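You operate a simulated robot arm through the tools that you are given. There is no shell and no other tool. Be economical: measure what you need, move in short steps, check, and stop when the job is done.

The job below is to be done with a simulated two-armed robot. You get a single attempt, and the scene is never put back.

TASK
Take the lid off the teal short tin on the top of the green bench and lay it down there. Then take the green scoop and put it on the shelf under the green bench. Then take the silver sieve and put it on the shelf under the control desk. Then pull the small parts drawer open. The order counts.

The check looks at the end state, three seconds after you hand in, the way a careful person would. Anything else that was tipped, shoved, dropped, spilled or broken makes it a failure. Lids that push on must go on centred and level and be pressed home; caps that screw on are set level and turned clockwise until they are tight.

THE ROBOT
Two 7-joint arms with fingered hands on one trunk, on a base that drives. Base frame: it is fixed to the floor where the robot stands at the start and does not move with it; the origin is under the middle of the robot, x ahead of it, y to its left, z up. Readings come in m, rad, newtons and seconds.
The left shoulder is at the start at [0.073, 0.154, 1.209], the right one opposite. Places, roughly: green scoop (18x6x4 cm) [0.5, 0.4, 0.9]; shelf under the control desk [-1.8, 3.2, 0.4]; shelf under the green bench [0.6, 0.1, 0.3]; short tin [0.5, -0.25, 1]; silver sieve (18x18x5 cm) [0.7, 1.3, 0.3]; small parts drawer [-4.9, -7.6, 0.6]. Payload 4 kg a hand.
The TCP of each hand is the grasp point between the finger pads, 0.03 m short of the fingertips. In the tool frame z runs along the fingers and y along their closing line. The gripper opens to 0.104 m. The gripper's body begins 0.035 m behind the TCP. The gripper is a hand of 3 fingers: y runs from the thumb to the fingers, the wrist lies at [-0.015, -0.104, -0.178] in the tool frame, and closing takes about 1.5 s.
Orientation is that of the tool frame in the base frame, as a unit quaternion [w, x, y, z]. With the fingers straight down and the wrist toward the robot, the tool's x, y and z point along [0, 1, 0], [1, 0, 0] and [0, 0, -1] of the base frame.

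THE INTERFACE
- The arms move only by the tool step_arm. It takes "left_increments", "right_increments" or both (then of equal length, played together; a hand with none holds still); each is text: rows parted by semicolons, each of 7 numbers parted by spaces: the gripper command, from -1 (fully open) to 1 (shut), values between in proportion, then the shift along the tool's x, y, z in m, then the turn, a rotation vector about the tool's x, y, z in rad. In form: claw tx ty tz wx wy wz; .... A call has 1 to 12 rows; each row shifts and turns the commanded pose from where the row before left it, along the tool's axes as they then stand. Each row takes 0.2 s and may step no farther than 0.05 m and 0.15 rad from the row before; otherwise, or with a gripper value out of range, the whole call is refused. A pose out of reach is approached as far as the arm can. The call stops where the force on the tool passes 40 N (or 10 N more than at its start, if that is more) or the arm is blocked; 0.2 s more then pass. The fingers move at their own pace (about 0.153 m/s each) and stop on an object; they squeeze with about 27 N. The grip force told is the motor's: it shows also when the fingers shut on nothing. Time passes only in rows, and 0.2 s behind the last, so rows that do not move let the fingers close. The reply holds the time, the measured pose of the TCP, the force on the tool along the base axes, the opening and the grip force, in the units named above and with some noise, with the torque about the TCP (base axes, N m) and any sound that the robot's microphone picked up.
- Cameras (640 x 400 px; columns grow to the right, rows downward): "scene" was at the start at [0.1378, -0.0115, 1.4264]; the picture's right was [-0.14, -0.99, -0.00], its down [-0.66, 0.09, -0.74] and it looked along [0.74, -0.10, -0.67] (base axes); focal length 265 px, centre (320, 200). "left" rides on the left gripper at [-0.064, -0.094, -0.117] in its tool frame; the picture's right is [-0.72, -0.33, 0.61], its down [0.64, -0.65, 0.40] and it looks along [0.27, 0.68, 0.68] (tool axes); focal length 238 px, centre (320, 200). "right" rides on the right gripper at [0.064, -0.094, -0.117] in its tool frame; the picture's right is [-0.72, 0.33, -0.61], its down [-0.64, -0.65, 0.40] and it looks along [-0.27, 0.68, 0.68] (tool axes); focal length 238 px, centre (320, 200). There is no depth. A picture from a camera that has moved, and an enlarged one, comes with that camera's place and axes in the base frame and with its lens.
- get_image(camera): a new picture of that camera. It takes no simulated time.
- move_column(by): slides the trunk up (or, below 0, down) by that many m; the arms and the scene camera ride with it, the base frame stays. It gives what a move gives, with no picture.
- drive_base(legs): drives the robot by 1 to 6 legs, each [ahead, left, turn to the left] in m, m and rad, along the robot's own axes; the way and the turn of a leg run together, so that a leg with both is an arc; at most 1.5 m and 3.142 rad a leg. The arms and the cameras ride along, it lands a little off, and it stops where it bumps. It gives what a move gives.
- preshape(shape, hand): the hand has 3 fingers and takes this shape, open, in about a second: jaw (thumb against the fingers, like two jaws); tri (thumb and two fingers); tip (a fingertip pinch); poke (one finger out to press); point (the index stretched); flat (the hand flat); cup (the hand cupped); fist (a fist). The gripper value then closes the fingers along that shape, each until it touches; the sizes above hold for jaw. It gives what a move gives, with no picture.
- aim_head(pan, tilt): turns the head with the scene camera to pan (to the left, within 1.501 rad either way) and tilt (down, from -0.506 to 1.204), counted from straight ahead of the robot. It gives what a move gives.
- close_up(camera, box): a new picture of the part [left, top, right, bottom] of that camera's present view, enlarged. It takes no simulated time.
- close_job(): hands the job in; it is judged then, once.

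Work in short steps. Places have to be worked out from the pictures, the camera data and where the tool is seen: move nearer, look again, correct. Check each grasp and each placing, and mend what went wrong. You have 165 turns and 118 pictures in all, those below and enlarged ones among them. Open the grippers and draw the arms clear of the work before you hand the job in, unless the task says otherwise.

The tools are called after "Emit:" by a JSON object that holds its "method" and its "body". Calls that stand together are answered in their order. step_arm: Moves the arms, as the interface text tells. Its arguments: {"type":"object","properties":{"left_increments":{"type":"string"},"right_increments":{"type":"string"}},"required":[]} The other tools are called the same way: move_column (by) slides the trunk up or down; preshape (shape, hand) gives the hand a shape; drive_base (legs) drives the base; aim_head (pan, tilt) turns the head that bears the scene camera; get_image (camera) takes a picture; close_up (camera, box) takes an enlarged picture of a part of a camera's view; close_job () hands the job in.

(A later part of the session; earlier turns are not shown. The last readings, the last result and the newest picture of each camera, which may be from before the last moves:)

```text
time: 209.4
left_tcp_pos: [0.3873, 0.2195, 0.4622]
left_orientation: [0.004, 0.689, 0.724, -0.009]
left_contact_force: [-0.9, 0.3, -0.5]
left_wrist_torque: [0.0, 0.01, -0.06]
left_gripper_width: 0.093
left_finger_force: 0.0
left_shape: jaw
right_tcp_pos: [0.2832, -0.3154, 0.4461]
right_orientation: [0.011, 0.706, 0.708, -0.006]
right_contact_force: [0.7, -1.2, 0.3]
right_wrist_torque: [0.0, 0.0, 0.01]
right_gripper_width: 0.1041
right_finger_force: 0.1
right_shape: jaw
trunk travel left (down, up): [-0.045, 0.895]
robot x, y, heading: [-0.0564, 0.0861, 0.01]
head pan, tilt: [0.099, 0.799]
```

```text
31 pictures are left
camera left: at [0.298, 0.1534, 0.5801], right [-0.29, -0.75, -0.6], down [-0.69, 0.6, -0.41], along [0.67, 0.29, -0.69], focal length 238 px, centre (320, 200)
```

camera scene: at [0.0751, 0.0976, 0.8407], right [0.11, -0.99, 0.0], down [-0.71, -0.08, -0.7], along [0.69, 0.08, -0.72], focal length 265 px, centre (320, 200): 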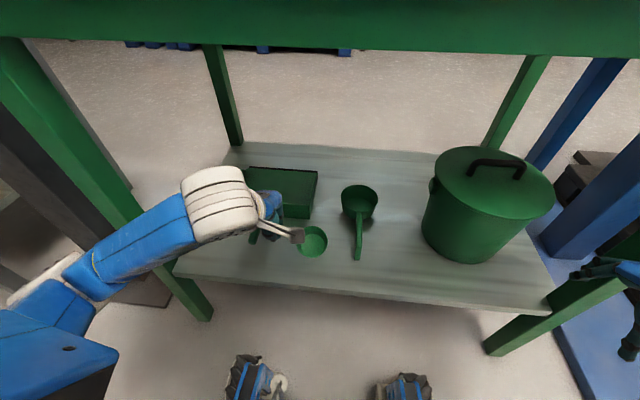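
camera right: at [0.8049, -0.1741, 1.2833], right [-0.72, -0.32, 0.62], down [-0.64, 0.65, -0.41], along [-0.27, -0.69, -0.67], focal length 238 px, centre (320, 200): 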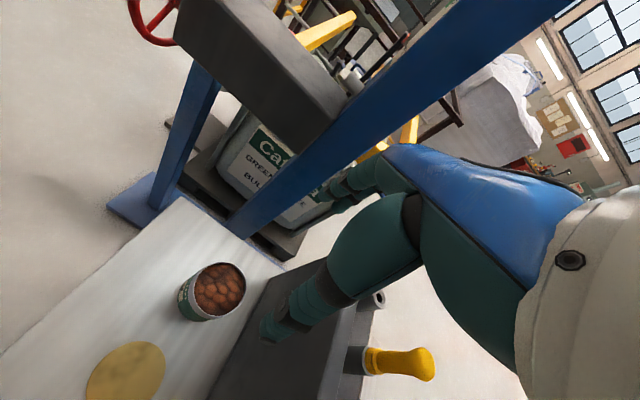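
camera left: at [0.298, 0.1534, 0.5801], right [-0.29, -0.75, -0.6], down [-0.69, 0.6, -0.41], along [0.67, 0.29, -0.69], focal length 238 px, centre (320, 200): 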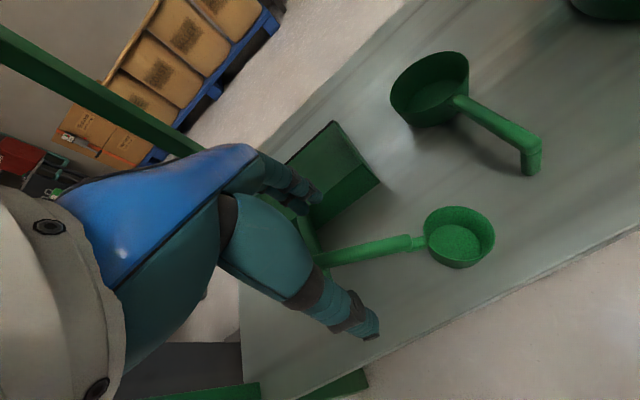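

The scoop is on the shelf. Now I back out and look left toward the sieve's shelf.

Emit:
{"method": "drive_base", "body": {"legs": [[-0.35, 0, 0]]}}

Emit:
{"method": "move_column", "body": {"by": 0.25}}

Emit:
{"method": "aim_head", "body": {"pan": 0.75, "tilt": 0.5}}

Emit:
{"method": "get_image", "body": {"camera": "scene"}}

```text
time: 211.7
left_tcp_pos: [0.047, 0.2166, 0.4628]
left_orientation: [0.004, 0.688, 0.726, -0.009]
left_contact_force: [0.6, 0.1, 0.7]
left_wrist_torque: [-0.03, -0.05, 0.03]
left_gripper_width: 0.0937
left_finger_force: 0.0
left_shape: jaw
right_tcp_pos: [-0.0556, -0.3188, 0.4459]
right_orientation: [0.011, 0.704, 0.71, -0.006]
right_contact_force: [-0.7, -0.3, 0.1]
right_wrist_torque: [0.01, 0.01, 0.01]
right_gripper_width: 0.1039
right_finger_force: 0.0
right_shape: jaw
trunk travel left (down, up): [-0.045, 0.895]
robot x, y, heading: [-0.3998, 0.0806, 0.018]
head pan, tilt: [0.099, 0.799]
```

```text
time: 214.2
left_tcp_pos: [0.0474, 0.2178, 0.7117]
left_orientation: [0.003, 0.688, 0.726, -0.008]
left_contact_force: [0.3, 0.3, 0.5]
left_wrist_torque: [-0.04, -0.04, 0.02]
left_gripper_width: 0.0933
left_finger_force: 0.1
left_shape: jaw
right_tcp_pos: [-0.0544, -0.3187, 0.6963]
right_orientation: [0.012, 0.704, 0.71, -0.005]
right_contact_force: [-0.3, -0.9, -0.3]
right_wrist_torque: [0.01, 0.02, 0.04]
right_gripper_width: 0.1039
right_finger_force: 0.1
right_shape: jaw
trunk travel left (down, up): [-0.295, 0.645]
robot x, y, heading: [-0.3949, 0.0864, 0.016]
head pan, tilt: [0.099, 0.799]
```

```text
time: 215.3
left_tcp_pos: [0.0475, 0.2174, 0.7111]
left_orientation: [0.004, 0.688, 0.726, -0.009]
left_contact_force: [0.0, 0.3, 0.2]
left_wrist_torque: [0.01, 0.01, 0.02]
left_gripper_width: 0.0935
left_finger_force: 0.1
left_shape: jaw
right_tcp_pos: [-0.0556, -0.3185, 0.6957]
right_orientation: [0.012, 0.703, 0.711, -0.006]
right_contact_force: [-0.2, 0.7, 0.2]
right_wrist_torque: [0.03, 0.02, -0.01]
right_gripper_width: 0.1038
right_finger_force: 0.1
right_shape: jaw
trunk travel left (down, up): [-0.295, 0.645]
robot x, y, heading: [-0.398, 0.079, 0.017]
head pan, tilt: [0.75, 0.499]
```

```text
30 pictures are left
camera scene: at [-0.2789, 0.1474, 1.1167], right [0.69, -0.72, 0.0], down [-0.35, -0.33, -0.88], along [0.63, 0.61, -0.48], focal length 265 px, centre (320, 200)
```

scene: 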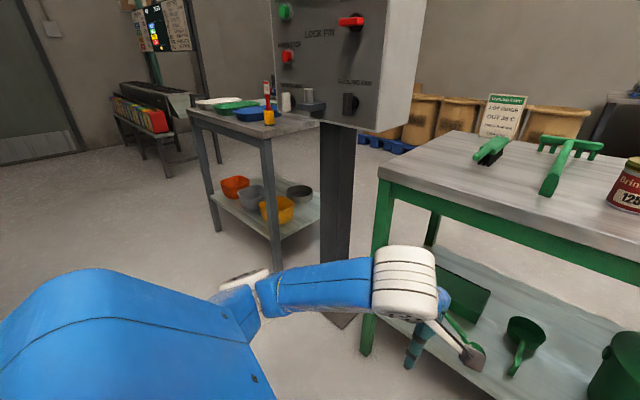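

The sieve is on the small table's shelf (top ≈0.82), at about (0.75,1.34), behind a yellow bin; the table front edge is x≈0.36, right legs at y≈1.16. I drive left to face it and lower the trunk to look under the top.

Emit:
{"method": "drive_base", "body": {"legs": [[0, 1.1, 0], [0, 0, -0.017]]}}

Emit:
{"method": "move_column", "body": {"by": -0.15}}

Emit:
{"method": "aim_head", "body": {"pan": 0.05, "tilt": 0.5}}

Emit:
{"method": "get_image", "body": {"camera": "scene"}}

```text
time: 221.3
left_tcp_pos: [0.0463, 1.3106, 0.711]
left_orientation: [0.004, 0.701, 0.713, -0.009]
left_contact_force: [0.2, -0.3, 0.0]
left_wrist_torque: [0.0, 0.0, -0.01]
left_gripper_width: 0.0934
left_finger_force: 0.0
left_shape: jaw
right_tcp_pos: [-0.0758, 0.7782, 0.6952]
right_orientation: [0.011, 0.718, 0.696, -0.005]
right_contact_force: [-0.2, 0.4, 0.1]
right_wrist_torque: [0.01, -0.03, 0.02]
right_gripper_width: 0.1038
right_finger_force: 0.1
right_shape: jaw
trunk travel left (down, up): [-0.295, 0.645]
robot x, y, heading: [-0.4031, 1.1947, -0.026]
head pan, tilt: [0.75, 0.499]
```

```text
time: 223.0
left_tcp_pos: [0.0464, 1.3102, 0.5622]
left_orientation: [0.005, 0.701, 0.713, -0.009]
left_contact_force: [-0.5, 0.4, -0.1]
left_wrist_torque: [-0.02, 0.01, 0.0]
left_gripper_width: 0.0934
left_finger_force: 0.1
left_shape: jaw
right_tcp_pos: [-0.0759, 0.7765, 0.5475]
right_orientation: [0.012, 0.718, 0.696, -0.005]
right_contact_force: [-0.2, 0.3, 0.3]
right_wrist_torque: [0.0, 0.03, 0.02]
right_gripper_width: 0.104
right_finger_force: 0.0
right_shape: jaw
trunk travel left (down, up): [-0.145, 0.795]
robot x, y, heading: [-0.4022, 1.1935, -0.019]
head pan, tilt: [0.75, 0.499]
```

```text
time: 224.1
left_tcp_pos: [0.0462, 1.3102, 0.5614]
left_orientation: [0.004, 0.701, 0.713, -0.009]
left_contact_force: [-1.0, -0.2, 0.2]
left_wrist_torque: [-0.03, -0.01, 0.02]
left_gripper_width: 0.0934
left_finger_force: 0.1
left_shape: jaw
right_tcp_pos: [-0.0748, 0.7776, 0.5456]
right_orientation: [0.012, 0.717, 0.697, -0.005]
right_contact_force: [0.4, 0.3, -0.8]
right_wrist_torque: [0.0, -0.01, 0.02]
right_gripper_width: 0.1038
right_finger_force: 0.1
right_shape: jaw
trunk travel left (down, up): [-0.145, 0.795]
robot x, y, heading: [-0.4043, 1.1923, -0.024]
head pan, tilt: [0.051, 0.499]
```

```text
29 pictures are left
camera scene: at [-0.2592, 1.1942, 0.9667], right [0.03, -1.0, 0.0], down [-0.48, -0.01, -0.88], along [0.88, 0.03, -0.48], focal length 265 px, centre (320, 200)
```

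scene: 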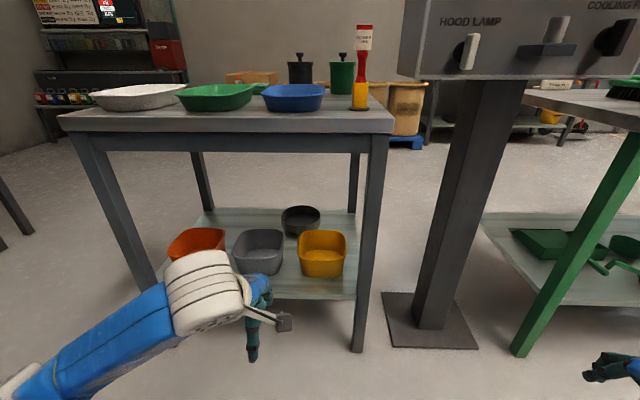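

Sieve rim centre ≈(0.75,1.32), near rim at x≈0.65; 10 cm gap behind the yellow and grey bins, whose tops are ≈0.40. I pull the right hand back, lower the trunk 8 cm, and drive in so the left hand goes over between the bins.

Emit:
{"method": "step_arm", "body": {"right_increments": "-1 0 -0.04 0 0 0 0; -1 0 -0.04 0 0 0 0; -1 0 0 0 0 0 0", "left_increments": "-1 0 0 0 0 0 0; -1 0 0 0 0 0 0; -1 0 0 0 0 0 0"}}

Emit:
{"method": "move_column", "body": {"by": -0.07}}

Emit:
{"method": "drive_base", "body": {"legs": [[0.34, 0.01, 0.024]]}}

Emit:
{"method": "get_image", "body": {"camera": "left"}}

Emit:
{"method": "get_image", "body": {"camera": "scene"}}

```text
time: 224.9
left_tcp_pos: [0.0456, 1.3105, 0.5624]
left_orientation: [0.005, 0.7, 0.714, -0.009]
left_contact_force: [-0.3, 0.1, 0.6]
left_wrist_torque: [-0.01, 0.0, -0.03]
left_gripper_width: 0.1039
left_finger_force: 0.1
left_shape: jaw
right_tcp_pos: [-0.0764, 0.7772, 0.5459]
right_orientation: [0.012, 0.718, 0.696, -0.006]
right_contact_force: [0.7, -0.2, 0.2]
right_wrist_torque: [-0.02, -0.01, -0.02]
right_gripper_width: 0.1038
right_finger_force: 0.0
right_shape: jaw
right hand out of reach, approached as far as the arm can: row 1, 2
trunk travel left (down, up): [-0.145, 0.795]
robot x, y, heading: [-0.4001, 1.1896, -0.022]
head pan, tilt: [0.051, 0.499]
```

```text
time: 226.0
left_tcp_pos: [0.0461, 1.3092, 0.4919]
left_orientation: [0.004, 0.701, 0.713, -0.009]
left_contact_force: [0.2, -0.8, -0.1]
left_wrist_torque: [-0.01, -0.03, 0.01]
left_gripper_width: 0.1037
left_finger_force: 0.1
left_shape: jaw
right_tcp_pos: [-0.0769, 0.777, 0.4766]
right_orientation: [0.012, 0.717, 0.697, -0.006]
right_contact_force: [-0.8, -0.8, 0.3]
right_wrist_torque: [0.03, -0.03, -0.02]
right_gripper_width: 0.104
right_finger_force: 0.1
right_shape: jaw
trunk travel left (down, up): [-0.075, 0.865]
robot x, y, heading: [-0.4049, 1.1931, -0.024]
head pan, tilt: [0.051, 0.499]
```

```text
time: 228.2
left_tcp_pos: [0.3813, 1.3236, 0.4931]
left_orientation: [0.004, 0.694, 0.72, -0.008]
left_contact_force: [0.0, 1.0, 0.0]
left_wrist_torque: [0.01, 0.02, 0.01]
left_gripper_width: 0.1037
left_finger_force: 0.0
left_shape: jaw
right_tcp_pos: [0.2681, 0.789, 0.4766]
right_orientation: [0.011, 0.712, 0.703, -0.005]
right_contact_force: [-0.2, 0.5, 0.4]
right_wrist_torque: [0.04, -0.01, 0.0]
right_gripper_width: 0.1041
right_finger_force: 0.0
right_shape: jaw
trunk travel left (down, up): [-0.075, 0.865]
robot x, y, heading: [-0.0633, 1.2024, -0.004]
head pan, tilt: [0.051, 0.499]
```

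```text
28 pictures are left
camera left: at [0.2904, 1.2584, 0.61], right [-0.3, -0.74, -0.6], down [-0.68, 0.61, -0.41], along [0.67, 0.28, -0.69], focal length 238 px, centre (320, 200)
```

left: 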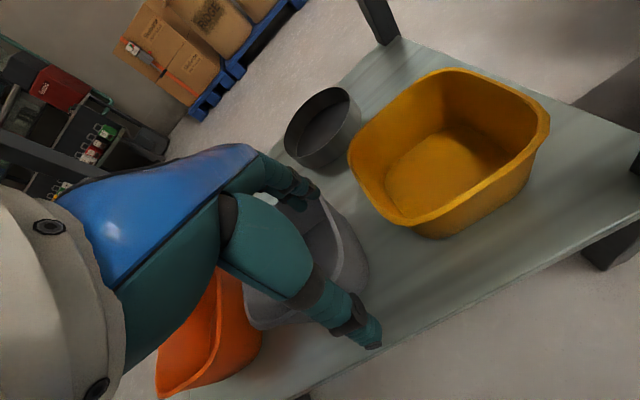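

```text
27 pictures are left
camera scene: at [0.078, 1.2024, 0.8966], right [0.05, -1.0, 0.0], down [-0.48, -0.02, -0.88], along [0.88, 0.04, -0.48], focal length 265 px, centre (320, 200)
```

scene: 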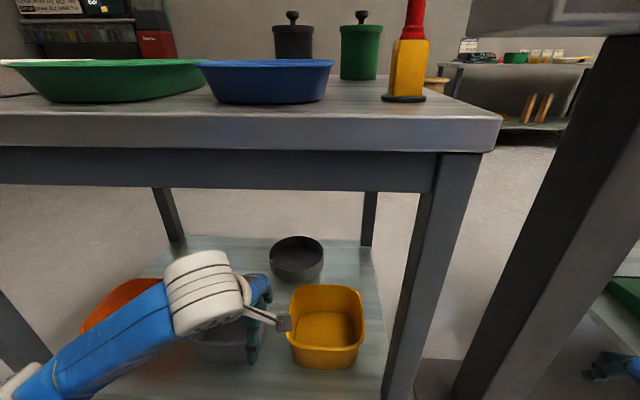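

The way is clear. Extend the left arm forward to x≈0.60 at this height and look at the sieve.

Emit:
{"method": "step_arm", "body": {"left_increments": "-1 -0.004 0.044 0 0 0 0; -1 -0.004 0.044 0 0 0 0; -1 -0.004 0.044 0 0 0 0; -1 -0.004 0.044 0 0 0 0; -1 -0.004 0.044 0 0 0 0; -1 0 0 0 0 0 0; -1 0 0 0 0 0 0"}}

Emit:
{"method": "get_image", "body": {"camera": "left"}}

```text
time: 229.8
left_tcp_pos: [0.6014, 1.3148, 0.4924]
left_orientation: [0.005, 0.695, 0.719, -0.008]
left_contact_force: [0.2, 0.4, -0.1]
left_wrist_torque: [0.02, -0.01, 0.03]
left_gripper_width: 0.1038
left_finger_force: 0.0
left_shape: jaw
right_tcp_pos: [0.2683, 0.7868, 0.476]
right_orientation: [0.013, 0.711, 0.703, -0.006]
right_contact_force: [-0.6, 0.4, -0.1]
right_wrist_torque: [-0.04, 0.0, -0.02]
right_gripper_width: 0.1039
right_finger_force: 0.1
right_shape: jaw
trunk travel left (down, up): [-0.075, 0.865]
robot x, y, heading: [-0.0656, 1.1989, 0.001]
head pan, tilt: [0.051, 0.499]
```

```text
26 pictures are left
camera left: at [0.51, 1.25, 0.6108], right [-0.3, -0.74, -0.6], down [-0.68, 0.61, -0.41], along [0.67, 0.28, -0.69], focal length 238 px, centre (320, 200)
```

left: 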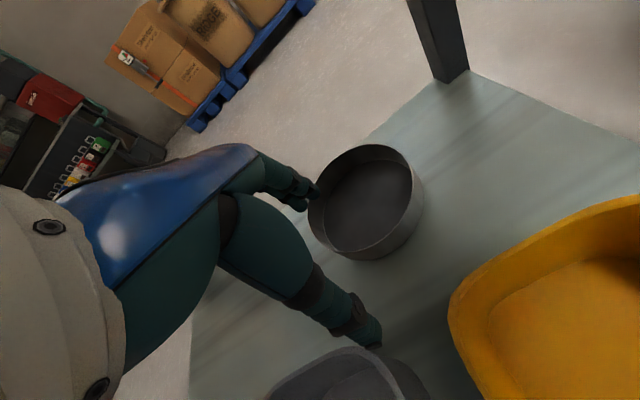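

Rim centre ≈(0.715,1.30), radius 0.083, so the near rim is at x≈0.632. I position the TCP over that wall and lower so thumb is outside, fingers inside.

Emit:
{"method": "step_arm", "body": {"left_increments": "-1 -0.008 0.016 0.02 0 0 0; -1 -0.008 0.015 0.02 0 0 0; -1 0 0 0.03 0 0 0; -1 0 0 0.02 0 0 0; -1 0 0 0.015 0 0 0; -1 0 0 0 0 0 0; -1 0 0 0 0 0 0"}}

Emit:
{"method": "get_image", "body": {"camera": "left"}}

```text
time: 231.4
left_tcp_pos: [0.6319, 1.2957, 0.3868]
left_orientation: [0.005, 0.695, 0.719, -0.007]
left_contact_force: [-0.4, 0.2, 0.6]
left_wrist_torque: [0.02, -0.03, -0.03]
left_gripper_width: 0.1037
left_finger_force: 0.0
left_shape: jaw
right_tcp_pos: [0.269, 0.7876, 0.4758]
right_orientation: [0.013, 0.711, 0.703, -0.005]
right_contact_force: [-0.2, -0.2, -0.6]
right_wrist_torque: [0.0, -0.02, -0.02]
right_gripper_width: 0.104
right_finger_force: 0.1
right_shape: jaw
trunk travel left (down, up): [-0.075, 0.865]
robot x, y, heading: [-0.0651, 1.1969, -0.002]
head pan, tilt: [0.051, 0.499]
```

```text
25 pictures are left
camera left: at [0.5411, 1.2294, 0.5043], right [-0.3, -0.74, -0.6], down [-0.68, 0.61, -0.41], along [0.67, 0.28, -0.69], focal length 238 px, centre (320, 200)
```

left: 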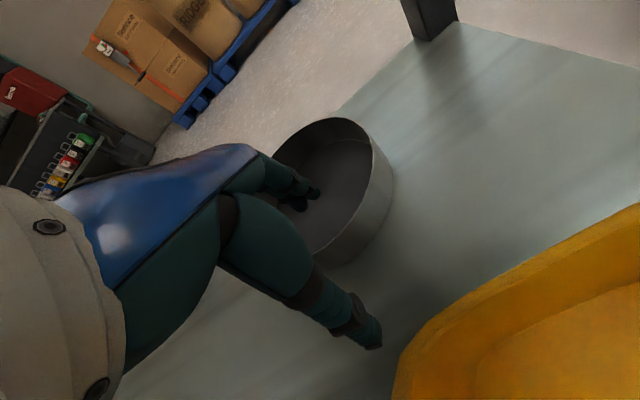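

Fingers are inside, thumb outside. Lower 1.8 cm and close, then lift 2 cm.

Emit:
{"method": "step_arm", "body": {"left_increments": "-1 0 0 0.01 0 0 0; -1 0 0 0.008 0 0 0; 0 0 0 0 0 0 0; 1 0 0 0 0 0 0; 1 0 0 0 0 0 0; 1 0 0 0 0 0 0; 1 0 0 0 0 0 0; 1 0 0 0 0 0 0; 1 0 0 0 0 0 0; 1 0 0 -0.01 0 0 0; 1 0 0 -0.01 0 0 0; 1 0 0 0 0 0 0"}}

Emit:
{"method": "get_image", "body": {"camera": "left"}}

```text
time: 234.0
left_tcp_pos: [0.6329, 1.2952, 0.3887]
left_orientation: [0.005, 0.695, 0.719, -0.007]
left_contact_force: [-0.3, -0.1, -0.1]
left_wrist_torque: [-0.01, -0.01, -0.02]
left_gripper_width: 0.0059
left_finger_force: 27.4
left_shape: jaw
right_tcp_pos: [0.2689, 0.7885, 0.4764]
right_orientation: [0.013, 0.711, 0.703, -0.005]
right_contact_force: [-0.4, -0.2, 0.6]
right_wrist_torque: [-0.02, 0.0, 0.0]
right_gripper_width: 0.1039
right_finger_force: 0.1
right_shape: jaw
trunk travel left (down, up): [-0.075, 0.865]
robot x, y, heading: [-0.0671, 1.1957, -0.001]
head pan, tilt: [0.051, 0.499]
```

```text
24 pictures are left
camera left: at [0.5416, 1.2298, 0.5072], right [-0.3, -0.74, -0.6], down [-0.68, 0.61, -0.41], along [0.67, 0.28, -0.69], focal length 238 px, centre (320, 200)
```

left: 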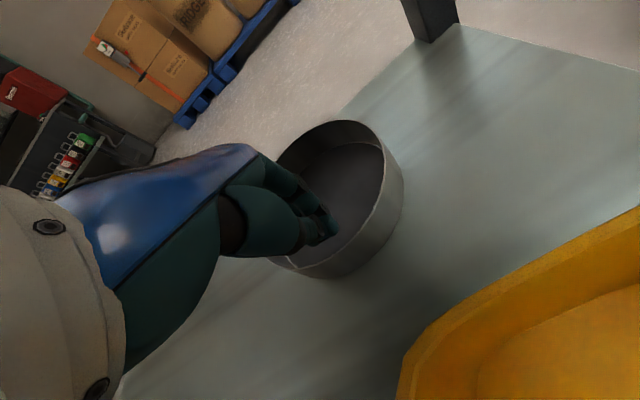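

Unclear if it came up; I lift 3 cm more and compare.

Emit:
{"method": "step_arm", "body": {"left_increments": "1 0 0 -0.015 0 0 0; 1 0 0 -0.02 0 0 0; 1 0 0 -0.02 0 0 0; 1 0 0 0 0 0 0"}}

Emit:
{"method": "get_image", "body": {"camera": "left"}}

```text
time: 235.0
left_tcp_pos: [0.6352, 1.2946, 0.4428]
left_orientation: [0.004, 0.695, 0.719, -0.008]
left_contact_force: [0.0, 0.5, -0.9]
left_wrist_torque: [-0.01, 0.04, 0.01]
left_gripper_width: 0.0059
left_finger_force: 27.0
left_shape: jaw
right_tcp_pos: [0.2695, 0.788, 0.4766]
right_orientation: [0.013, 0.711, 0.703, -0.006]
right_contact_force: [0.4, -0.2, 0.1]
right_wrist_torque: [0.04, 0.01, 0.0]
right_gripper_width: 0.1041
right_finger_force: 0.1
right_shape: jaw
trunk travel left (down, up): [-0.075, 0.865]
robot x, y, heading: [-0.0666, 1.197, -0.004]
head pan, tilt: [0.051, 0.499]
```

```text
23 pictures are left
camera left: at [0.5432, 1.23, 0.561], right [-0.3, -0.74, -0.6], down [-0.68, 0.61, -0.41], along [0.67, 0.28, -0.69], focal length 238 px, centre (320, 200)
```

left: 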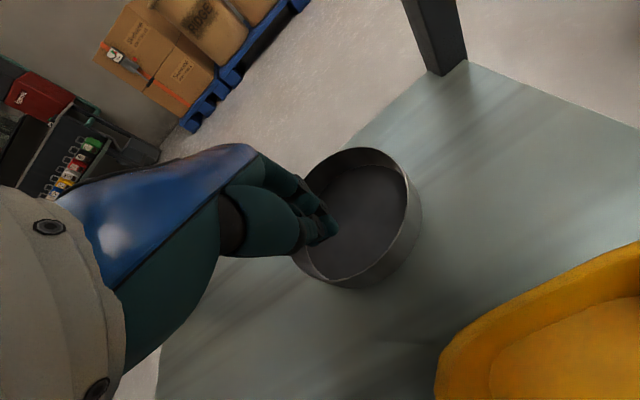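

Not lifted: the rim sits lower than I assumed (shelf a bit lower). I reopen and go 2.5 cm deeper, watching contact.

Emit:
{"method": "step_arm", "body": {"left_increments": "-1 0 -0.005 0 0 0 0; -1 0 0 0 0 0 0; -1 0 0 0 0 0 0; -1 0 0 0.03 0 0 0; -1 0 0 0.03 0 0 0; -1 0 0 0.02 0 0 0; -1 0 0 0.008 0 0 0; -1 0 0 0.005 0 0 0; -1 0 0 0.004 0 0 0; -1 0 0 0 0 0 0; -1 0 0 0 0 0 0"}}

Emit:
{"method": "get_image", "body": {"camera": "left"}}

```text
time: 237.4
left_tcp_pos: [0.6264, 1.2953, 0.3458]
left_orientation: [0.005, 0.695, 0.719, -0.008]
left_contact_force: [0.0, 0.3, 0.2]
left_wrist_torque: [0.02, -0.02, 0.0]
left_gripper_width: 0.1035
left_finger_force: 0.1
left_shape: jaw
right_tcp_pos: [0.2685, 0.7883, 0.4768]
right_orientation: [0.013, 0.711, 0.703, -0.005]
right_contact_force: [-0.3, 0.2, 0.8]
right_wrist_torque: [0.01, -0.01, 0.03]
right_gripper_width: 0.1038
right_finger_force: 0.1
right_shape: jaw
trunk travel left (down, up): [-0.075, 0.865]
robot x, y, heading: [-0.0655, 1.1957, -0.002]
head pan, tilt: [0.051, 0.499]
```

```text
22 pictures are left
camera left: at [0.5362, 1.2292, 0.4646], right [-0.3, -0.74, -0.6], down [-0.68, 0.61, -0.41], along [0.67, 0.28, -0.69], focal length 238 px, centre (320, 200)
```

left: 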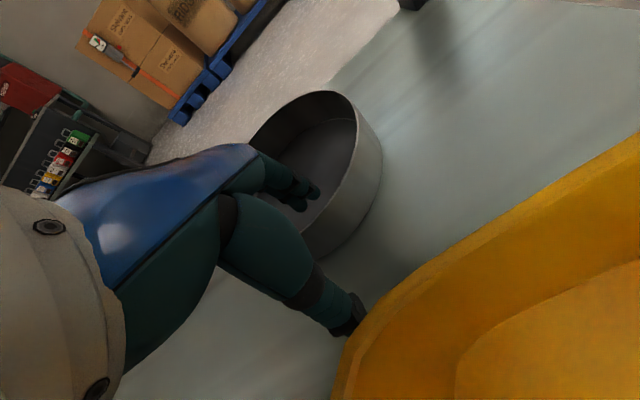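

Deeper now, no contact. Close and lift 3 cm.

Emit:
{"method": "step_arm", "body": {"left_increments": "0 0 0 0 0 0 0; 1 0 0 0 0 0 0; 1 0 0 0 0 0 0; 1 0 0 0 0 0 0; 1 0 0 0 0 0 0; 1 0 0 0 0 0 0; 1 0 0 0 0 0 0; 1 0 0 -0.015 0 0 0; 1 0 0 -0.015 0 0 0; 1 0 0 -0.02 0 0 0; 1 0 0 0 0 0 0"}}

Emit:
{"method": "get_image", "body": {"camera": "left"}}

```text
time: 239.8
left_tcp_pos: [0.628, 1.295, 0.3967]
left_orientation: [0.005, 0.695, 0.719, -0.008]
left_contact_force: [0.2, 0.3, -2.1]
left_wrist_torque: [0.08, 0.11, 0.03]
left_gripper_width: 0.0002
left_finger_force: 26.9
left_shape: jaw
right_tcp_pos: [0.2686, 0.7872, 0.4766]
right_orientation: [0.013, 0.712, 0.702, -0.005]
right_contact_force: [-0.1, -0.3, -0.1]
right_wrist_torque: [0.02, 0.02, 0.01]
right_gripper_width: 0.1037
right_finger_force: 0.0
right_shape: jaw
trunk travel left (down, up): [-0.075, 0.865]
robot x, y, heading: [-0.067, 1.1989, 0.001]
head pan, tilt: [0.051, 0.499]
```

```text
21 pictures are left
camera left: at [0.5366, 1.2298, 0.5149], right [-0.3, -0.74, -0.6], down [-0.68, 0.61, -0.41], along [0.67, 0.28, -0.69], focal length 238 px, centre (320, 200)
```

left: 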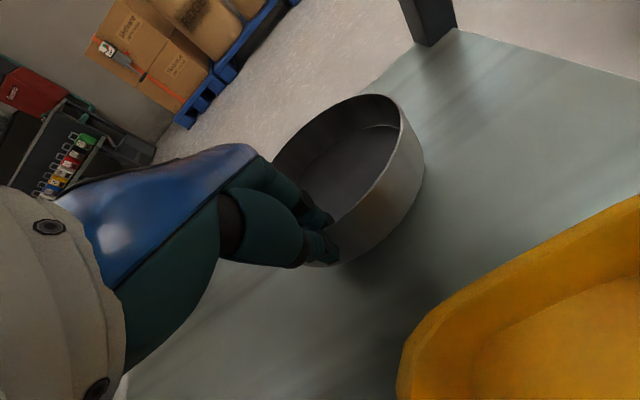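

Now it's lifted (2 N). Raise to TCP z≈0.49 so the sieve clears the bins, and check the hold.

Emit:
{"method": "step_arm", "body": {"left_increments": "1 0 0 -0.02 0 0 0; 1 0 0 -0.025 0 0 0; 1 0 0 -0.025 0 0 0; 1 0 0 -0.03 0 0 0; 1 0 0 0 0 0 0; 1 0 0 0 0 0 0"}}

Emit:
{"method": "get_image", "body": {"camera": "left"}}

Emit:
{"method": "get_image", "body": {"camera": "scene"}}

```text
time: 241.2
left_tcp_pos: [0.6278, 1.2975, 0.4955]
left_orientation: [0.004, 0.694, 0.72, -0.008]
left_contact_force: [-0.9, 0.2, -0.8]
left_wrist_torque: [0.0, 0.15, 0.0]
left_gripper_width: 0.0
left_finger_force: 26.9
left_shape: jaw
right_tcp_pos: [0.2702, 0.7875, 0.4767]
right_orientation: [0.013, 0.711, 0.703, -0.005]
right_contact_force: [-0.1, -0.3, -0.6]
right_wrist_torque: [0.03, 0.01, 0.05]
right_gripper_width: 0.1037
right_finger_force: 0.0
right_shape: jaw
trunk travel left (down, up): [-0.075, 0.865]
robot x, y, heading: [-0.0642, 1.1976, 0.001]
head pan, tilt: [0.051, 0.499]
```

```text
20 pictures are left
camera left: at [0.5372, 1.2309, 0.6139], right [-0.3, -0.74, -0.6], down [-0.68, 0.61, -0.41], along [0.67, 0.28, -0.69], focal length 238 px, centre (320, 200)
```

left: 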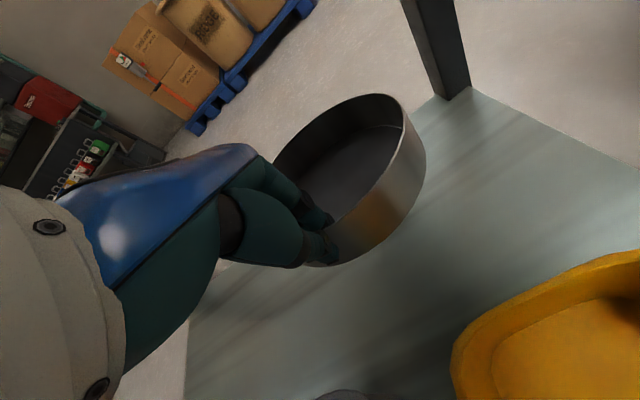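

```text
19 pictures are left
camera scene: at [0.0785, 1.2019, 0.8966], right [0.05, -1.0, 0.0], down [-0.48, -0.02, -0.88], along [0.88, 0.04, -0.48], focal length 265 px, centre (320, 200)
```

scene: 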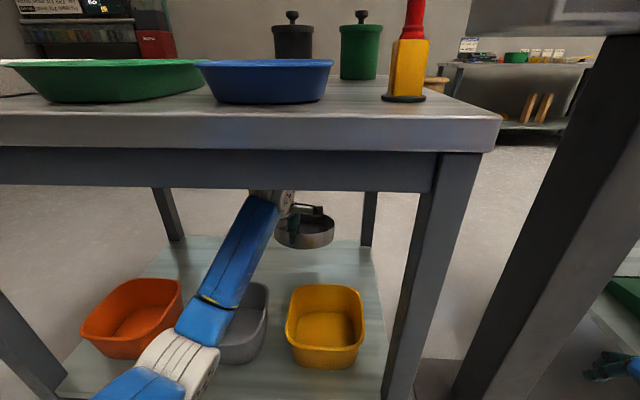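

Held level and clear. Back out 0.55 m, pull the hand in closer, and turn toward the control desk (left, ~2.1 rad) to look.

Emit:
{"method": "drive_base", "body": {"legs": [[-0.55, 0, 0]]}}

Emit:
{"method": "step_arm", "body": {"left_increments": "1 0 -0.04 0 0 0 0; 1 0 -0.04 0 0 0 0; 1 0 -0.04 0 0 0 0; 1 0 -0.04 0 0 0 0; 1 0 -0.04 0 0 0 0; 1 0 0 0 0 0 0"}}

Emit:
{"method": "drive_base", "body": {"legs": [[0, 0, 1.05], [0, 0, 1.05]]}}

Emit:
{"method": "move_column", "body": {"by": 0.3}}

Emit:
{"method": "aim_head", "body": {"pan": 0.0, "tilt": 0.35}}

Emit:
{"method": "get_image", "body": {"camera": "scene"}}

```text
time: 243.9
left_tcp_pos: [0.1672, 1.2959, 0.4955]
left_orientation: [0.005, 0.694, 0.719, -0.009]
left_contact_force: [0.2, 0.0, -1.2]
left_wrist_torque: [0.03, 0.13, 0.0]
left_gripper_width: 0.0001
left_finger_force: 27.3
left_shape: jaw
right_tcp_pos: [-0.1923, 0.7838, 0.4789]
right_orientation: [0.015, 0.713, 0.701, -0.008]
right_contact_force: [0.4, 0.2, -0.3]
right_wrist_torque: [0.01, 0.01, -0.01]
right_gripper_width: 0.1039
right_finger_force: 0.1
right_shape: jaw
trunk travel left (down, up): [-0.075, 0.865]
robot x, y, heading: [-0.5282, 1.1997, -0.004]
head pan, tilt: [0.051, 0.499]
stopped in leg 1: the robot was blocked; the commanded pose is now the measured one
```

```text
time: 245.3
left_tcp_pos: [-0.0344, 1.2896, 0.4924]
left_orientation: [0.003, 0.694, 0.72, -0.01]
left_contact_force: [-0.1, 0.2, -1.8]
left_wrist_torque: [0.07, 0.08, 0.0]
left_gripper_width: 0.0002
left_finger_force: 27.3
left_shape: jaw
right_tcp_pos: [-0.1915, 0.7853, 0.4757]
right_orientation: [0.013, 0.713, 0.701, -0.009]
right_contact_force: [-0.5, 0.0, 0.3]
right_wrist_torque: [0.02, -0.01, -0.01]
right_gripper_width: 0.1041
right_finger_force: 0.1
right_shape: jaw
trunk travel left (down, up): [-0.075, 0.865]
robot x, y, heading: [-0.5327, 1.195, -0.006]
head pan, tilt: [0.051, 0.499]
```

```text
time: 246.0
left_tcp_pos: [-0.0358, 1.2902, 0.4982]
left_orientation: [0.007, 0.694, 0.719, -0.005]
left_contact_force: [0.2, -0.8, -2.0]
left_wrist_torque: [0.09, 0.14, 0.02]
left_gripper_width: 0.0
left_finger_force: 26.4
left_shape: jaw
right_tcp_pos: [-0.1938, 0.782, 0.4818]
right_orientation: [0.019, 0.714, 0.7, -0.005]
right_contact_force: [-0.4, 0.4, 0.6]
right_wrist_torque: [-0.01, 0.01, 0.01]
right_gripper_width: 0.1039
right_finger_force: 0.1
right_shape: jaw
trunk travel left (down, up): [-0.075, 0.865]
robot x, y, heading: [-0.5272, 1.2001, 0.001]
head pan, tilt: [0.051, 0.499]
stopped in leg 1: the robot was blocked; the commanded pose is now the measured one
```

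```text
time: 249.0
left_tcp_pos: [-0.0395, 1.2894, 0.8004]
left_orientation: [0.007, 0.695, 0.719, -0.004]
left_contact_force: [0.7, -0.1, -1.2]
left_wrist_torque: [0.09, 0.08, -0.01]
left_gripper_width: 0.0
left_finger_force: 27.3
left_shape: jaw
right_tcp_pos: [-0.1953, 0.7811, 0.7811]
right_orientation: [0.019, 0.713, 0.701, -0.002]
right_contact_force: [0.0, 0.0, 0.0]
right_wrist_torque: [0.03, -0.01, -0.03]
right_gripper_width: 0.1037
right_finger_force: 0.1
right_shape: jaw
trunk travel left (down, up): [-0.375, 0.565]
robot x, y, heading: [-0.5298, 1.2009, -0.0]
head pan, tilt: [0.051, 0.499]
```

```text
time: 249.7
left_tcp_pos: [-0.039, 1.2885, 0.8013]
left_orientation: [0.007, 0.694, 0.72, -0.003]
left_contact_force: [-0.5, -0.7, -1.8]
left_wrist_torque: [0.06, 0.07, -0.03]
left_gripper_width: 0.0
left_finger_force: 26.8
left_shape: jaw
right_tcp_pos: [-0.1951, 0.7821, 0.7815]
right_orientation: [0.02, 0.714, 0.7, -0.003]
right_contact_force: [-0.2, 0.6, -0.5]
right_wrist_torque: [0.0, 0.01, -0.01]
right_gripper_width: 0.104
right_finger_force: 0.0
right_shape: jaw
trunk travel left (down, up): [-0.375, 0.565]
robot x, y, heading: [-0.5298, 1.1989, -0.002]
head pan, tilt: [0.0, 0.351]
```

```text
18 pictures are left
camera scene: at [-0.3821, 1.1965, 1.2103], right [0.0, -1.0, 0.0], down [-0.35, 0.0, -0.94], along [0.94, 0.0, -0.35], focal length 265 px, centre (320, 200)
```

scene: 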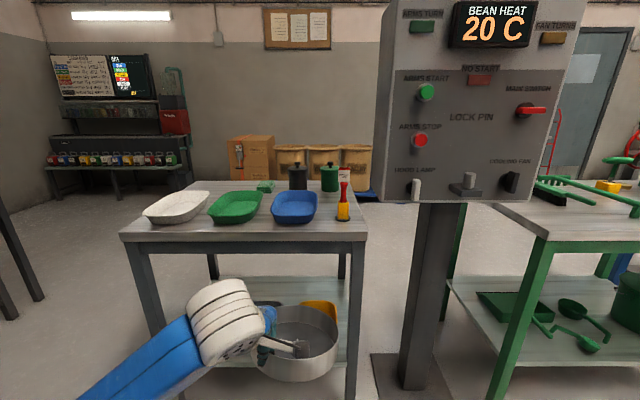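

Something behind blocked the base. Move forward 8 cm off it and look to the left/behind.

Emit:
{"method": "drive_base", "body": {"legs": [[0.08, 0, 0]]}}

Emit:
{"method": "aim_head", "body": {"pan": 1.5, "tilt": 0.45}}

Emit:
{"method": "get_image", "body": {"camera": "scene"}}

```text
time: 250.7
left_tcp_pos: [0.0437, 1.2892, 0.7995]
left_orientation: [0.007, 0.694, 0.72, -0.003]
left_contact_force: [-0.5, 1.0, -1.5]
left_wrist_torque: [0.09, 0.13, -0.03]
left_gripper_width: 0.0
left_finger_force: 26.6
left_shape: jaw
right_tcp_pos: [-0.1134, 0.7808, 0.7819]
right_orientation: [0.018, 0.714, 0.7, -0.002]
right_contact_force: [-0.5, -0.7, 0.1]
right_wrist_torque: [-0.02, 0.01, -0.02]
right_gripper_width: 0.1039
right_finger_force: 0.1
right_shape: jaw
trunk travel left (down, up): [-0.375, 0.565]
robot x, y, heading: [-0.4496, 1.1975, -0.003]
head pan, tilt: [0.0, 0.351]
```

```text
time: 252.3
left_tcp_pos: [0.0402, 1.2885, 0.8022]
left_orientation: [0.008, 0.694, 0.72, -0.003]
left_contact_force: [-0.3, -0.3, -1.3]
left_wrist_torque: [0.09, 0.11, 0.02]
left_gripper_width: 0.0
left_finger_force: 26.9
left_shape: jaw
right_tcp_pos: [-0.1156, 0.7806, 0.782]
right_orientation: [0.02, 0.714, 0.7, -0.002]
right_contact_force: [-0.1, 0.4, 0.4]
right_wrist_torque: [-0.02, 0.0, -0.01]
right_gripper_width: 0.1039
right_finger_force: 0.1
right_shape: jaw
trunk travel left (down, up): [-0.375, 0.565]
robot x, y, heading: [-0.4458, 1.1973, -0.005]
head pan, tilt: [1.499, 0.45]
```

```text
17 pictures are left
camera scene: at [-0.3873, 1.2883, 1.2013], right [1.0, -0.08, 0.0], down [-0.03, -0.43, -0.9], along [0.07, 0.9, -0.43], focal length 265 px, centre (320, 200)
```

scene: 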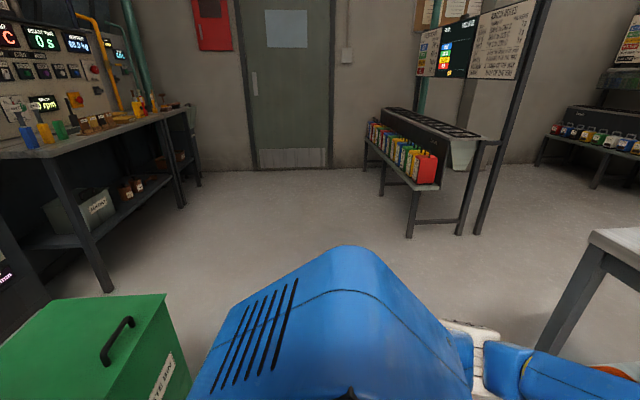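

The control desk stands at x≈-1.6, y 2.6–3.8, shelf under it facing +x; a green bin was behind me. I pull the sieve closer, raise the trunk, move off, turn left and drive along y to about (-0.36, 3.1), then face the desk.

Emit:
{"method": "step_arm", "body": {"left_increments": "1 0 -0.035 0 0 0 0; 1 0 -0.035 0 0 0 0; 1 0 -0.03 0 0 0 0; 1 0 0 0 0 0 0"}}

Emit:
{"method": "move_column", "body": {"by": 0.15}}

Emit:
{"method": "drive_base", "body": {"legs": [[0.09, 0, 0], [0, 0, 0.79], [0, 0, 0.79], [1.2, 0, 0], [0.65, 0, 0], [0, 0, 1.57]]}}

Emit:
{"method": "aim_head", "body": {"pan": 0.0, "tilt": 0.5}}

Emit:
{"method": "get_image", "body": {"camera": "scene"}}

```text
time: 253.3
left_tcp_pos: [-0.0358, 1.2702, 0.8012]
left_orientation: [0.006, 0.694, 0.72, -0.004]
left_contact_force: [0.1, 0.6, -1.9]
left_wrist_torque: [0.09, 0.1, -0.02]
left_gripper_width: 0.0
left_finger_force: 26.9
left_shape: jaw
left hand out of reach, approached as far as the arm can: row 3
right_tcp_pos: [-0.1141, 0.7813, 0.7814]
right_orientation: [0.02, 0.713, 0.701, -0.002]
right_contact_force: [0.3, -0.1, 0.0]
right_wrist_torque: [-0.01, -0.01, 0.03]
right_gripper_width: 0.1039
right_finger_force: 0.0
right_shape: jaw
trunk travel left (down, up): [-0.375, 0.565]
robot x, y, heading: [-0.4455, 1.1992, -0.003]
head pan, tilt: [1.499, 0.45]
```

```text
time: 255.1
left_tcp_pos: [-0.0347, 1.2699, 0.9529]
left_orientation: [0.007, 0.694, 0.72, -0.003]
left_contact_force: [-0.4, 0.1, -2.0]
left_wrist_torque: [0.09, 0.08, 0.0]
left_gripper_width: 0.0
left_finger_force: 26.6
left_shape: jaw
right_tcp_pos: [-0.1153, 0.7822, 0.9311]
right_orientation: [0.02, 0.713, 0.7, -0.003]
right_contact_force: [0.7, 0.0, 0.5]
right_wrist_torque: [0.0, 0.0, 0.01]
right_gripper_width: 0.1039
right_finger_force: 0.1
right_shape: jaw
trunk travel left (down, up): [-0.525, 0.415]
robot x, y, heading: [-0.4448, 1.1969, -0.002]
head pan, tilt: [1.499, 0.45]
```

```text
time: 273.0
left_tcp_pos: [-0.7653, 2.991, 0.9517]
left_orientation: [-0.004, 0.71, -0.705, -0.007]
left_contact_force: [-0.2, 0.2, -1.4]
left_wrist_torque: [-0.09, -0.11, 0.04]
left_gripper_width: 0.0
left_finger_force: 27.1
left_shape: jaw
right_tcp_pos: [-0.6725, 3.4776, 0.9311]
right_orientation: [0.002, -0.691, 0.723, 0.02]
right_contact_force: [-0.4, 0.7, -0.6]
right_wrist_torque: [-0.02, 0.02, -0.05]
right_gripper_width: 0.1039
right_finger_force: 0.1
right_shape: jaw
trunk travel left (down, up): [-0.525, 0.415]
robot x, y, heading: [-0.3471, 3.0506, 3.11]
head pan, tilt: [1.499, 0.45]
```

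```text
time: 274.6
left_tcp_pos: [-0.7648, 2.9909, 0.9518]
left_orientation: [-0.004, 0.71, -0.704, -0.007]
left_contact_force: [0.3, 0.5, -2.4]
left_wrist_torque: [-0.09, -0.08, -0.01]
left_gripper_width: 0.0
left_finger_force: 27.1
left_shape: jaw
right_tcp_pos: [-0.6719, 3.4793, 0.931]
right_orientation: [0.002, -0.69, 0.723, 0.021]
right_contact_force: [-0.2, -0.9, 0.1]
right_wrist_torque: [-0.02, 0.02, 0.01]
right_gripper_width: 0.1041
right_finger_force: 0.1
right_shape: jaw
trunk travel left (down, up): [-0.525, 0.415]
robot x, y, heading: [-0.3536, 3.0495, 3.108]
head pan, tilt: [0.0, 0.499]
```

```text
16 pictures are left
camera scene: at [-0.493, 3.0587, 1.3466], right [0.03, 1.0, 0.0], down [0.48, -0.02, -0.88], along [-0.88, 0.03, -0.48], focal length 265 px, centre (320, 200)
```

scene: 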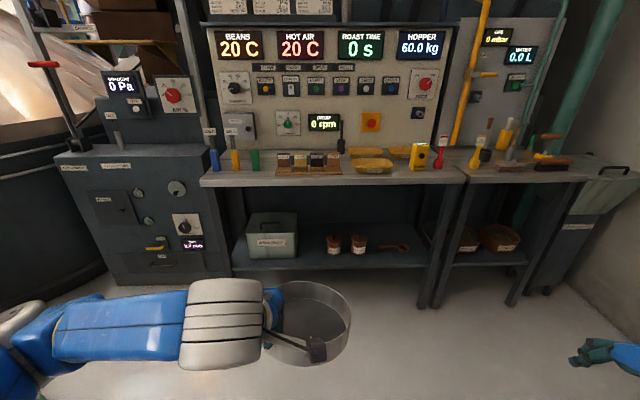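

The desk shelf holds a grey box, two jars and a red scoop. I zoom to find an 18 cm free spot.

Emit:
{"method": "close_up", "body": {"camera": "scene", "box": [220, 190, 450, 330]}}

```text
2.78 times, centred on (335, 260) of scene
camera zoom: at [-0.493, 3.0587, 1.3466], right [0.03, 1.0, 0.0], down [0.48, -0.02, -0.88], along [-0.88, 0.03, -0.48], focal length 738 px, centre (278, 33)
```

zoom: 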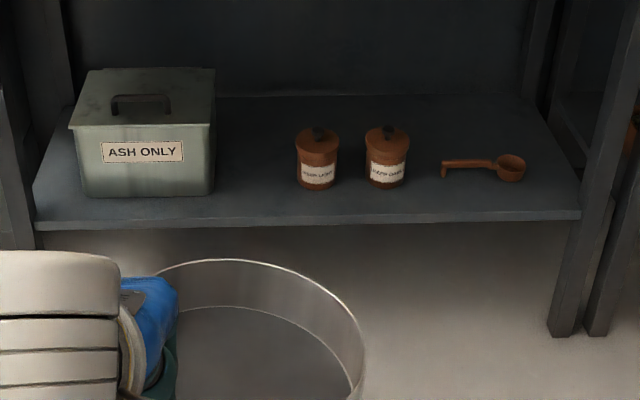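

Jars and box sit in the front half; behind jar 1 and right of the box there's room for the sieve centred near (-1.805, 3.08). I square up to the desk, align the left shoulder, and lower the trunk to slide in above the jars (tops ≈0.52) and below the desk top (≈0.85).

Emit:
{"method": "drive_base", "body": {"legs": [[0, 0, 0.033], [0.3, -0.17, 0]]}}

Emit:
{"method": "move_column", "body": {"by": -0.34}}

Emit:
{"method": "step_arm", "body": {"left_increments": "1 0.035 0 0 0 0 0; 1 0.035 0 0 0 0 0; 1 0.035 0 0 0 0 0; 1 0.02 0 0 0 0 0; 1 0 0 0 0 0 0"}}

Emit:
{"method": "get_image", "body": {"camera": "scene"}}

```text
time: 277.2
left_tcp_pos: [-1.0619, 3.1388, 0.9529]
left_orientation: [-0.004, 0.726, -0.688, -0.008]
left_contact_force: [0.1, -0.1, -0.8]
left_wrist_torque: [-0.05, -0.11, 0.0]
left_gripper_width: 0.0
left_finger_force: 26.9
left_shape: jaw
right_tcp_pos: [-0.9897, 3.6296, 0.9326]
right_orientation: [0.003, -0.706, 0.708, 0.021]
right_contact_force: [0.3, 0.0, 0.0]
right_wrist_torque: [0.03, 0.0, -0.03]
right_gripper_width: 0.1041
right_finger_force: 0.0
right_shape: jaw
trunk travel left (down, up): [-0.525, 0.415]
robot x, y, heading: [-0.6484, 3.219, -3.129]
head pan, tilt: [0.0, 0.499]
```

```text
time: 280.6
left_tcp_pos: [-1.0599, 3.1392, 0.6124]
left_orientation: [-0.004, 0.726, -0.688, -0.007]
left_contact_force: [-0.7, 0.4, -1.4]
left_wrist_torque: [-0.07, -0.08, 0.0]
left_gripper_width: 0.0003
left_finger_force: 26.9
left_shape: jaw
right_tcp_pos: [-0.9901, 3.6312, 0.5931]
right_orientation: [0.002, -0.706, 0.708, 0.02]
right_contact_force: [0.2, 0.1, -0.7]
right_wrist_torque: [0.02, -0.02, -0.03]
right_gripper_width: 0.1039
right_finger_force: 0.1
right_shape: jaw
trunk travel left (down, up): [-0.185, 0.755]
robot x, y, heading: [-0.6547, 3.2188, -3.125]
head pan, tilt: [0.0, 0.499]
```

```text
time: 281.8
left_tcp_pos: [-1.0878, 3.0387, 0.6111]
left_orientation: [-0.003, 0.726, -0.687, -0.007]
left_contact_force: [-0.4, 0.8, -1.1]
left_wrist_torque: [-0.09, -0.1, -0.01]
left_gripper_width: 0.0001
left_finger_force: 26.9
left_shape: jaw
left hand out of reach, approached as far as the arm can: row 1, 2, 3, 4
right_tcp_pos: [-0.9908, 3.6282, 0.592]
right_orientation: [0.001, -0.706, 0.708, 0.021]
right_contact_force: [-0.3, 0.8, -0.5]
right_wrist_torque: [0.01, -0.03, -0.02]
right_gripper_width: 0.104
right_finger_force: 0.0
right_shape: jaw
trunk travel left (down, up): [-0.185, 0.755]
robot x, y, heading: [-0.6491, 3.2209, -3.127]
head pan, tilt: [0.0, 0.499]
```

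```text
14 pictures are left
camera scene: at [-0.7921, 3.2188, 1.0067], right [-0.01, 1.0, 0.0], down [0.48, 0.01, -0.88], along [-0.88, -0.01, -0.48], focal length 265 px, centre (320, 200)
```

scene: 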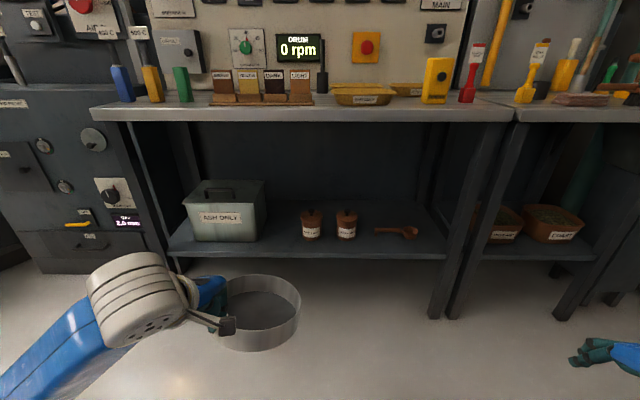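

Geometry confirms: box right edge y≈2.973, jar 1 left y≈3.14, tops 0.52. Sieve bottom ≈0.55. I drive ahead 0.36, then extend the arm at constant height.

Emit:
{"method": "drive_base", "body": {"legs": [[0.36, 0, 0]]}}

Emit:
{"method": "step_arm", "body": {"left_increments": "1 -0.002 0.03 0 0 0 0; 1 -0.002 0.03 0 0 0 0; 1 -0.002 0.03 0 0 0 0; 1 -0.002 0.03 0 0 0 0; 1 0 0 0 0 0 0"}}

Emit:
{"method": "get_image", "body": {"camera": "left"}}

Emit:
{"method": "get_image", "body": {"camera": "scene"}}

```text
time: 284.1
left_tcp_pos: [-1.4511, 3.0356, 0.6107]
left_orientation: [-0.004, 0.726, -0.688, -0.005]
left_contact_force: [0.0, 0.1, -1.9]
left_wrist_torque: [-0.03, -0.09, 0.02]
left_gripper_width: 0.0003
left_finger_force: 26.8
left_shape: jaw
right_tcp_pos: [-1.352, 3.6261, 0.5924]
right_orientation: [0.003, -0.706, 0.708, 0.021]
right_contact_force: [0.0, 0.0, 0.4]
right_wrist_torque: [0.02, -0.02, 0.0]
right_gripper_width: 0.1039
right_finger_force: 0.0
right_shape: jaw
trunk travel left (down, up): [-0.185, 0.755]
robot x, y, heading: [-1.0113, 3.2141, -3.132]
head pan, tilt: [0.0, 0.499]
```

```text
time: 285.3
left_tcp_pos: [-1.5725, 3.0365, 0.6129]
left_orientation: [-0.003, 0.726, -0.688, -0.007]
left_contact_force: [-0.1, 0.3, -1.3]
left_wrist_torque: [-0.07, -0.1, 0.02]
left_gripper_width: 0.0
left_finger_force: 26.8
left_shape: jaw
right_tcp_pos: [-1.3516, 3.6263, 0.5919]
right_orientation: [0.002, -0.705, 0.709, 0.022]
right_contact_force: [-0.4, 0.4, 0.6]
right_wrist_torque: [-0.01, 0.0, 0.05]
right_gripper_width: 0.1039
right_finger_force: 0.0
right_shape: jaw
trunk travel left (down, up): [-0.185, 0.755]
robot x, y, heading: [-1.0148, 3.214, -3.126]
head pan, tilt: [0.0, 0.499]
```

```text
13 pictures are left
camera left: at [-1.481, 3.1033, 0.7297], right [0.28, 0.74, -0.6], down [0.68, -0.6, -0.42], along [-0.67, -0.29, -0.68], focal length 238 px, centre (320, 200)
```

left: 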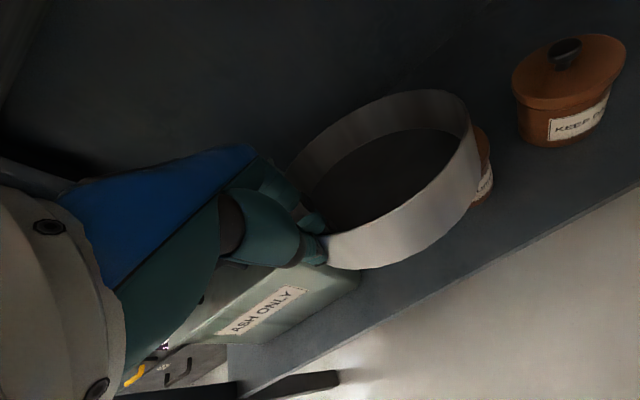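

```text
12 pictures are left
camera scene: at [-1.1553, 3.2144, 1.0066], right [-0.01, 1.0, 0.0], down [0.48, 0.01, -0.88], along [-0.88, -0.01, -0.48], focal length 265 px, centre (320, 200)
```

scene: 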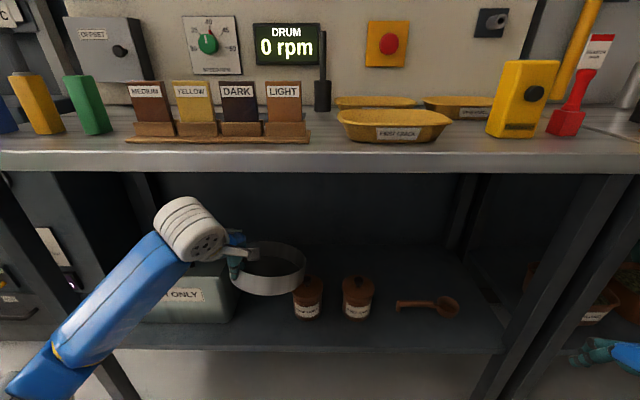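

Clear above box and jars. Extend another 0.16 so the sieve is behind jar 1.

Emit:
{"method": "step_arm", "body": {"left_increments": "1 -0.003 0.04 0 0 0 0; 1 -0.003 0.04 0 0 0 0; 1 -0.003 0.04 0 0 0 0; 1 -0.003 0.04 0 0 0 0; 1 0 0 0 0 0 0; 1 0 0 0 0 0 0"}}

Emit:
{"method": "get_image", "body": {"camera": "left"}}

```text
time: 286.7
left_tcp_pos: [-1.734, 3.0413, 0.6144]
left_orientation: [-0.004, 0.726, -0.688, -0.007]
left_contact_force: [0.7, 0.3, -2.6]
left_wrist_torque: [-0.08, -0.06, 0.0]
left_gripper_width: 0.0002
left_finger_force: 27.3
left_shape: jaw
right_tcp_pos: [-1.3527, 3.627, 0.5929]
right_orientation: [0.003, -0.705, 0.709, 0.022]
right_contact_force: [-0.4, -0.8, 0.3]
right_wrist_torque: [0.0, 0.02, 0.05]
right_gripper_width: 0.1041
right_finger_force: 0.1
right_shape: jaw
trunk travel left (down, up): [-0.185, 0.755]
robot x, y, heading: [-1.0157, 3.2132, -3.128]
head pan, tilt: [0.0, 0.499]
```

```text
11 pictures are left
camera left: at [-1.6412, 3.1066, 0.7312], right [0.28, 0.74, -0.6], down [0.68, -0.6, -0.42], along [-0.67, -0.3, -0.68], focal length 238 px, centre (320, 200)
```

left: 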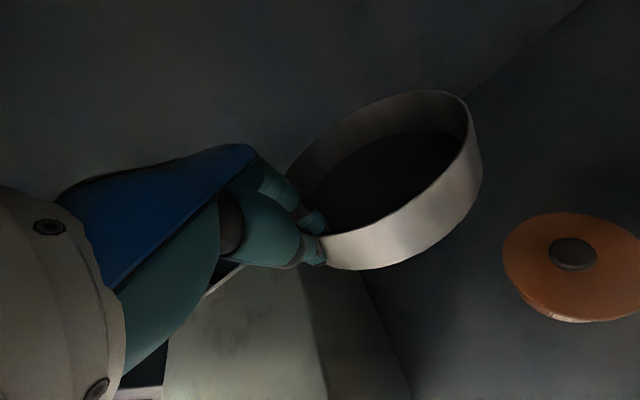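

Box clear (right face y≈2.97); jar is close, so I go 2.5 cm further back, then lower toward the shelf.

Emit:
{"method": "step_arm", "body": {"left_increments": "1 0 0.025 0 0 0 0; 1 0 0 0.03 0 0 0; 1 0 0 0.03 0 0 0; 1 0 0 0.03 0 0 0; 1 0 0 0.02 0 0 0; 1 0 0 0.01 0 0 0; 1 0 0 0.01 0 0 0; 1 0 0 0 0 0 0"}}

Emit:
{"method": "step_arm", "body": {"left_increments": "1 0 0 0.005 0 0 0; 1 0 0 0.005 0 0 0; 1 0 0 0.004 0 0 0; 1 0 0 0 0 0 0"}}

```text
time: 288.5
left_tcp_pos: [-1.7574, 3.0417, 0.4812]
left_orientation: [-0.004, 0.726, -0.688, -0.007]
left_contact_force: [0.2, 0.0, -1.9]
left_wrist_torque: [-0.09, -0.1, 0.01]
left_gripper_width: 0.0
left_finger_force: 27.3
left_shape: jaw
right_tcp_pos: [-1.3512, 3.6285, 0.5921]
right_orientation: [0.002, -0.705, 0.709, 0.022]
right_contact_force: [0.0, -0.7, 0.3]
right_wrist_torque: [-0.01, 0.0, -0.05]
right_gripper_width: 0.1041
right_finger_force: 0.1
right_shape: jaw
trunk travel left (down, up): [-0.185, 0.755]
robot x, y, heading: [-1.0155, 3.2137, -3.126]
head pan, tilt: [0.0, 0.499]
```

```text
time: 289.5
left_tcp_pos: [-1.7573, 3.0407, 0.4693]
left_orientation: [-0.003, 0.726, -0.688, -0.006]
left_contact_force: [-0.7, 0.3, -1.4]
left_wrist_torque: [-0.1, -0.06, 0.01]
left_gripper_width: 0.0002
left_finger_force: 27.3
left_shape: jaw
right_tcp_pos: [-1.352, 3.6276, 0.5929]
right_orientation: [0.003, -0.705, 0.709, 0.022]
right_contact_force: [0.4, -0.3, 0.7]
right_wrist_torque: [0.03, -0.03, -0.01]
right_gripper_width: 0.1039
right_finger_force: 0.0
right_shape: jaw
trunk travel left (down, up): [-0.185, 0.755]
robot x, y, heading: [-1.0134, 3.2154, -3.132]
head pan, tilt: [0.0, 0.499]
```

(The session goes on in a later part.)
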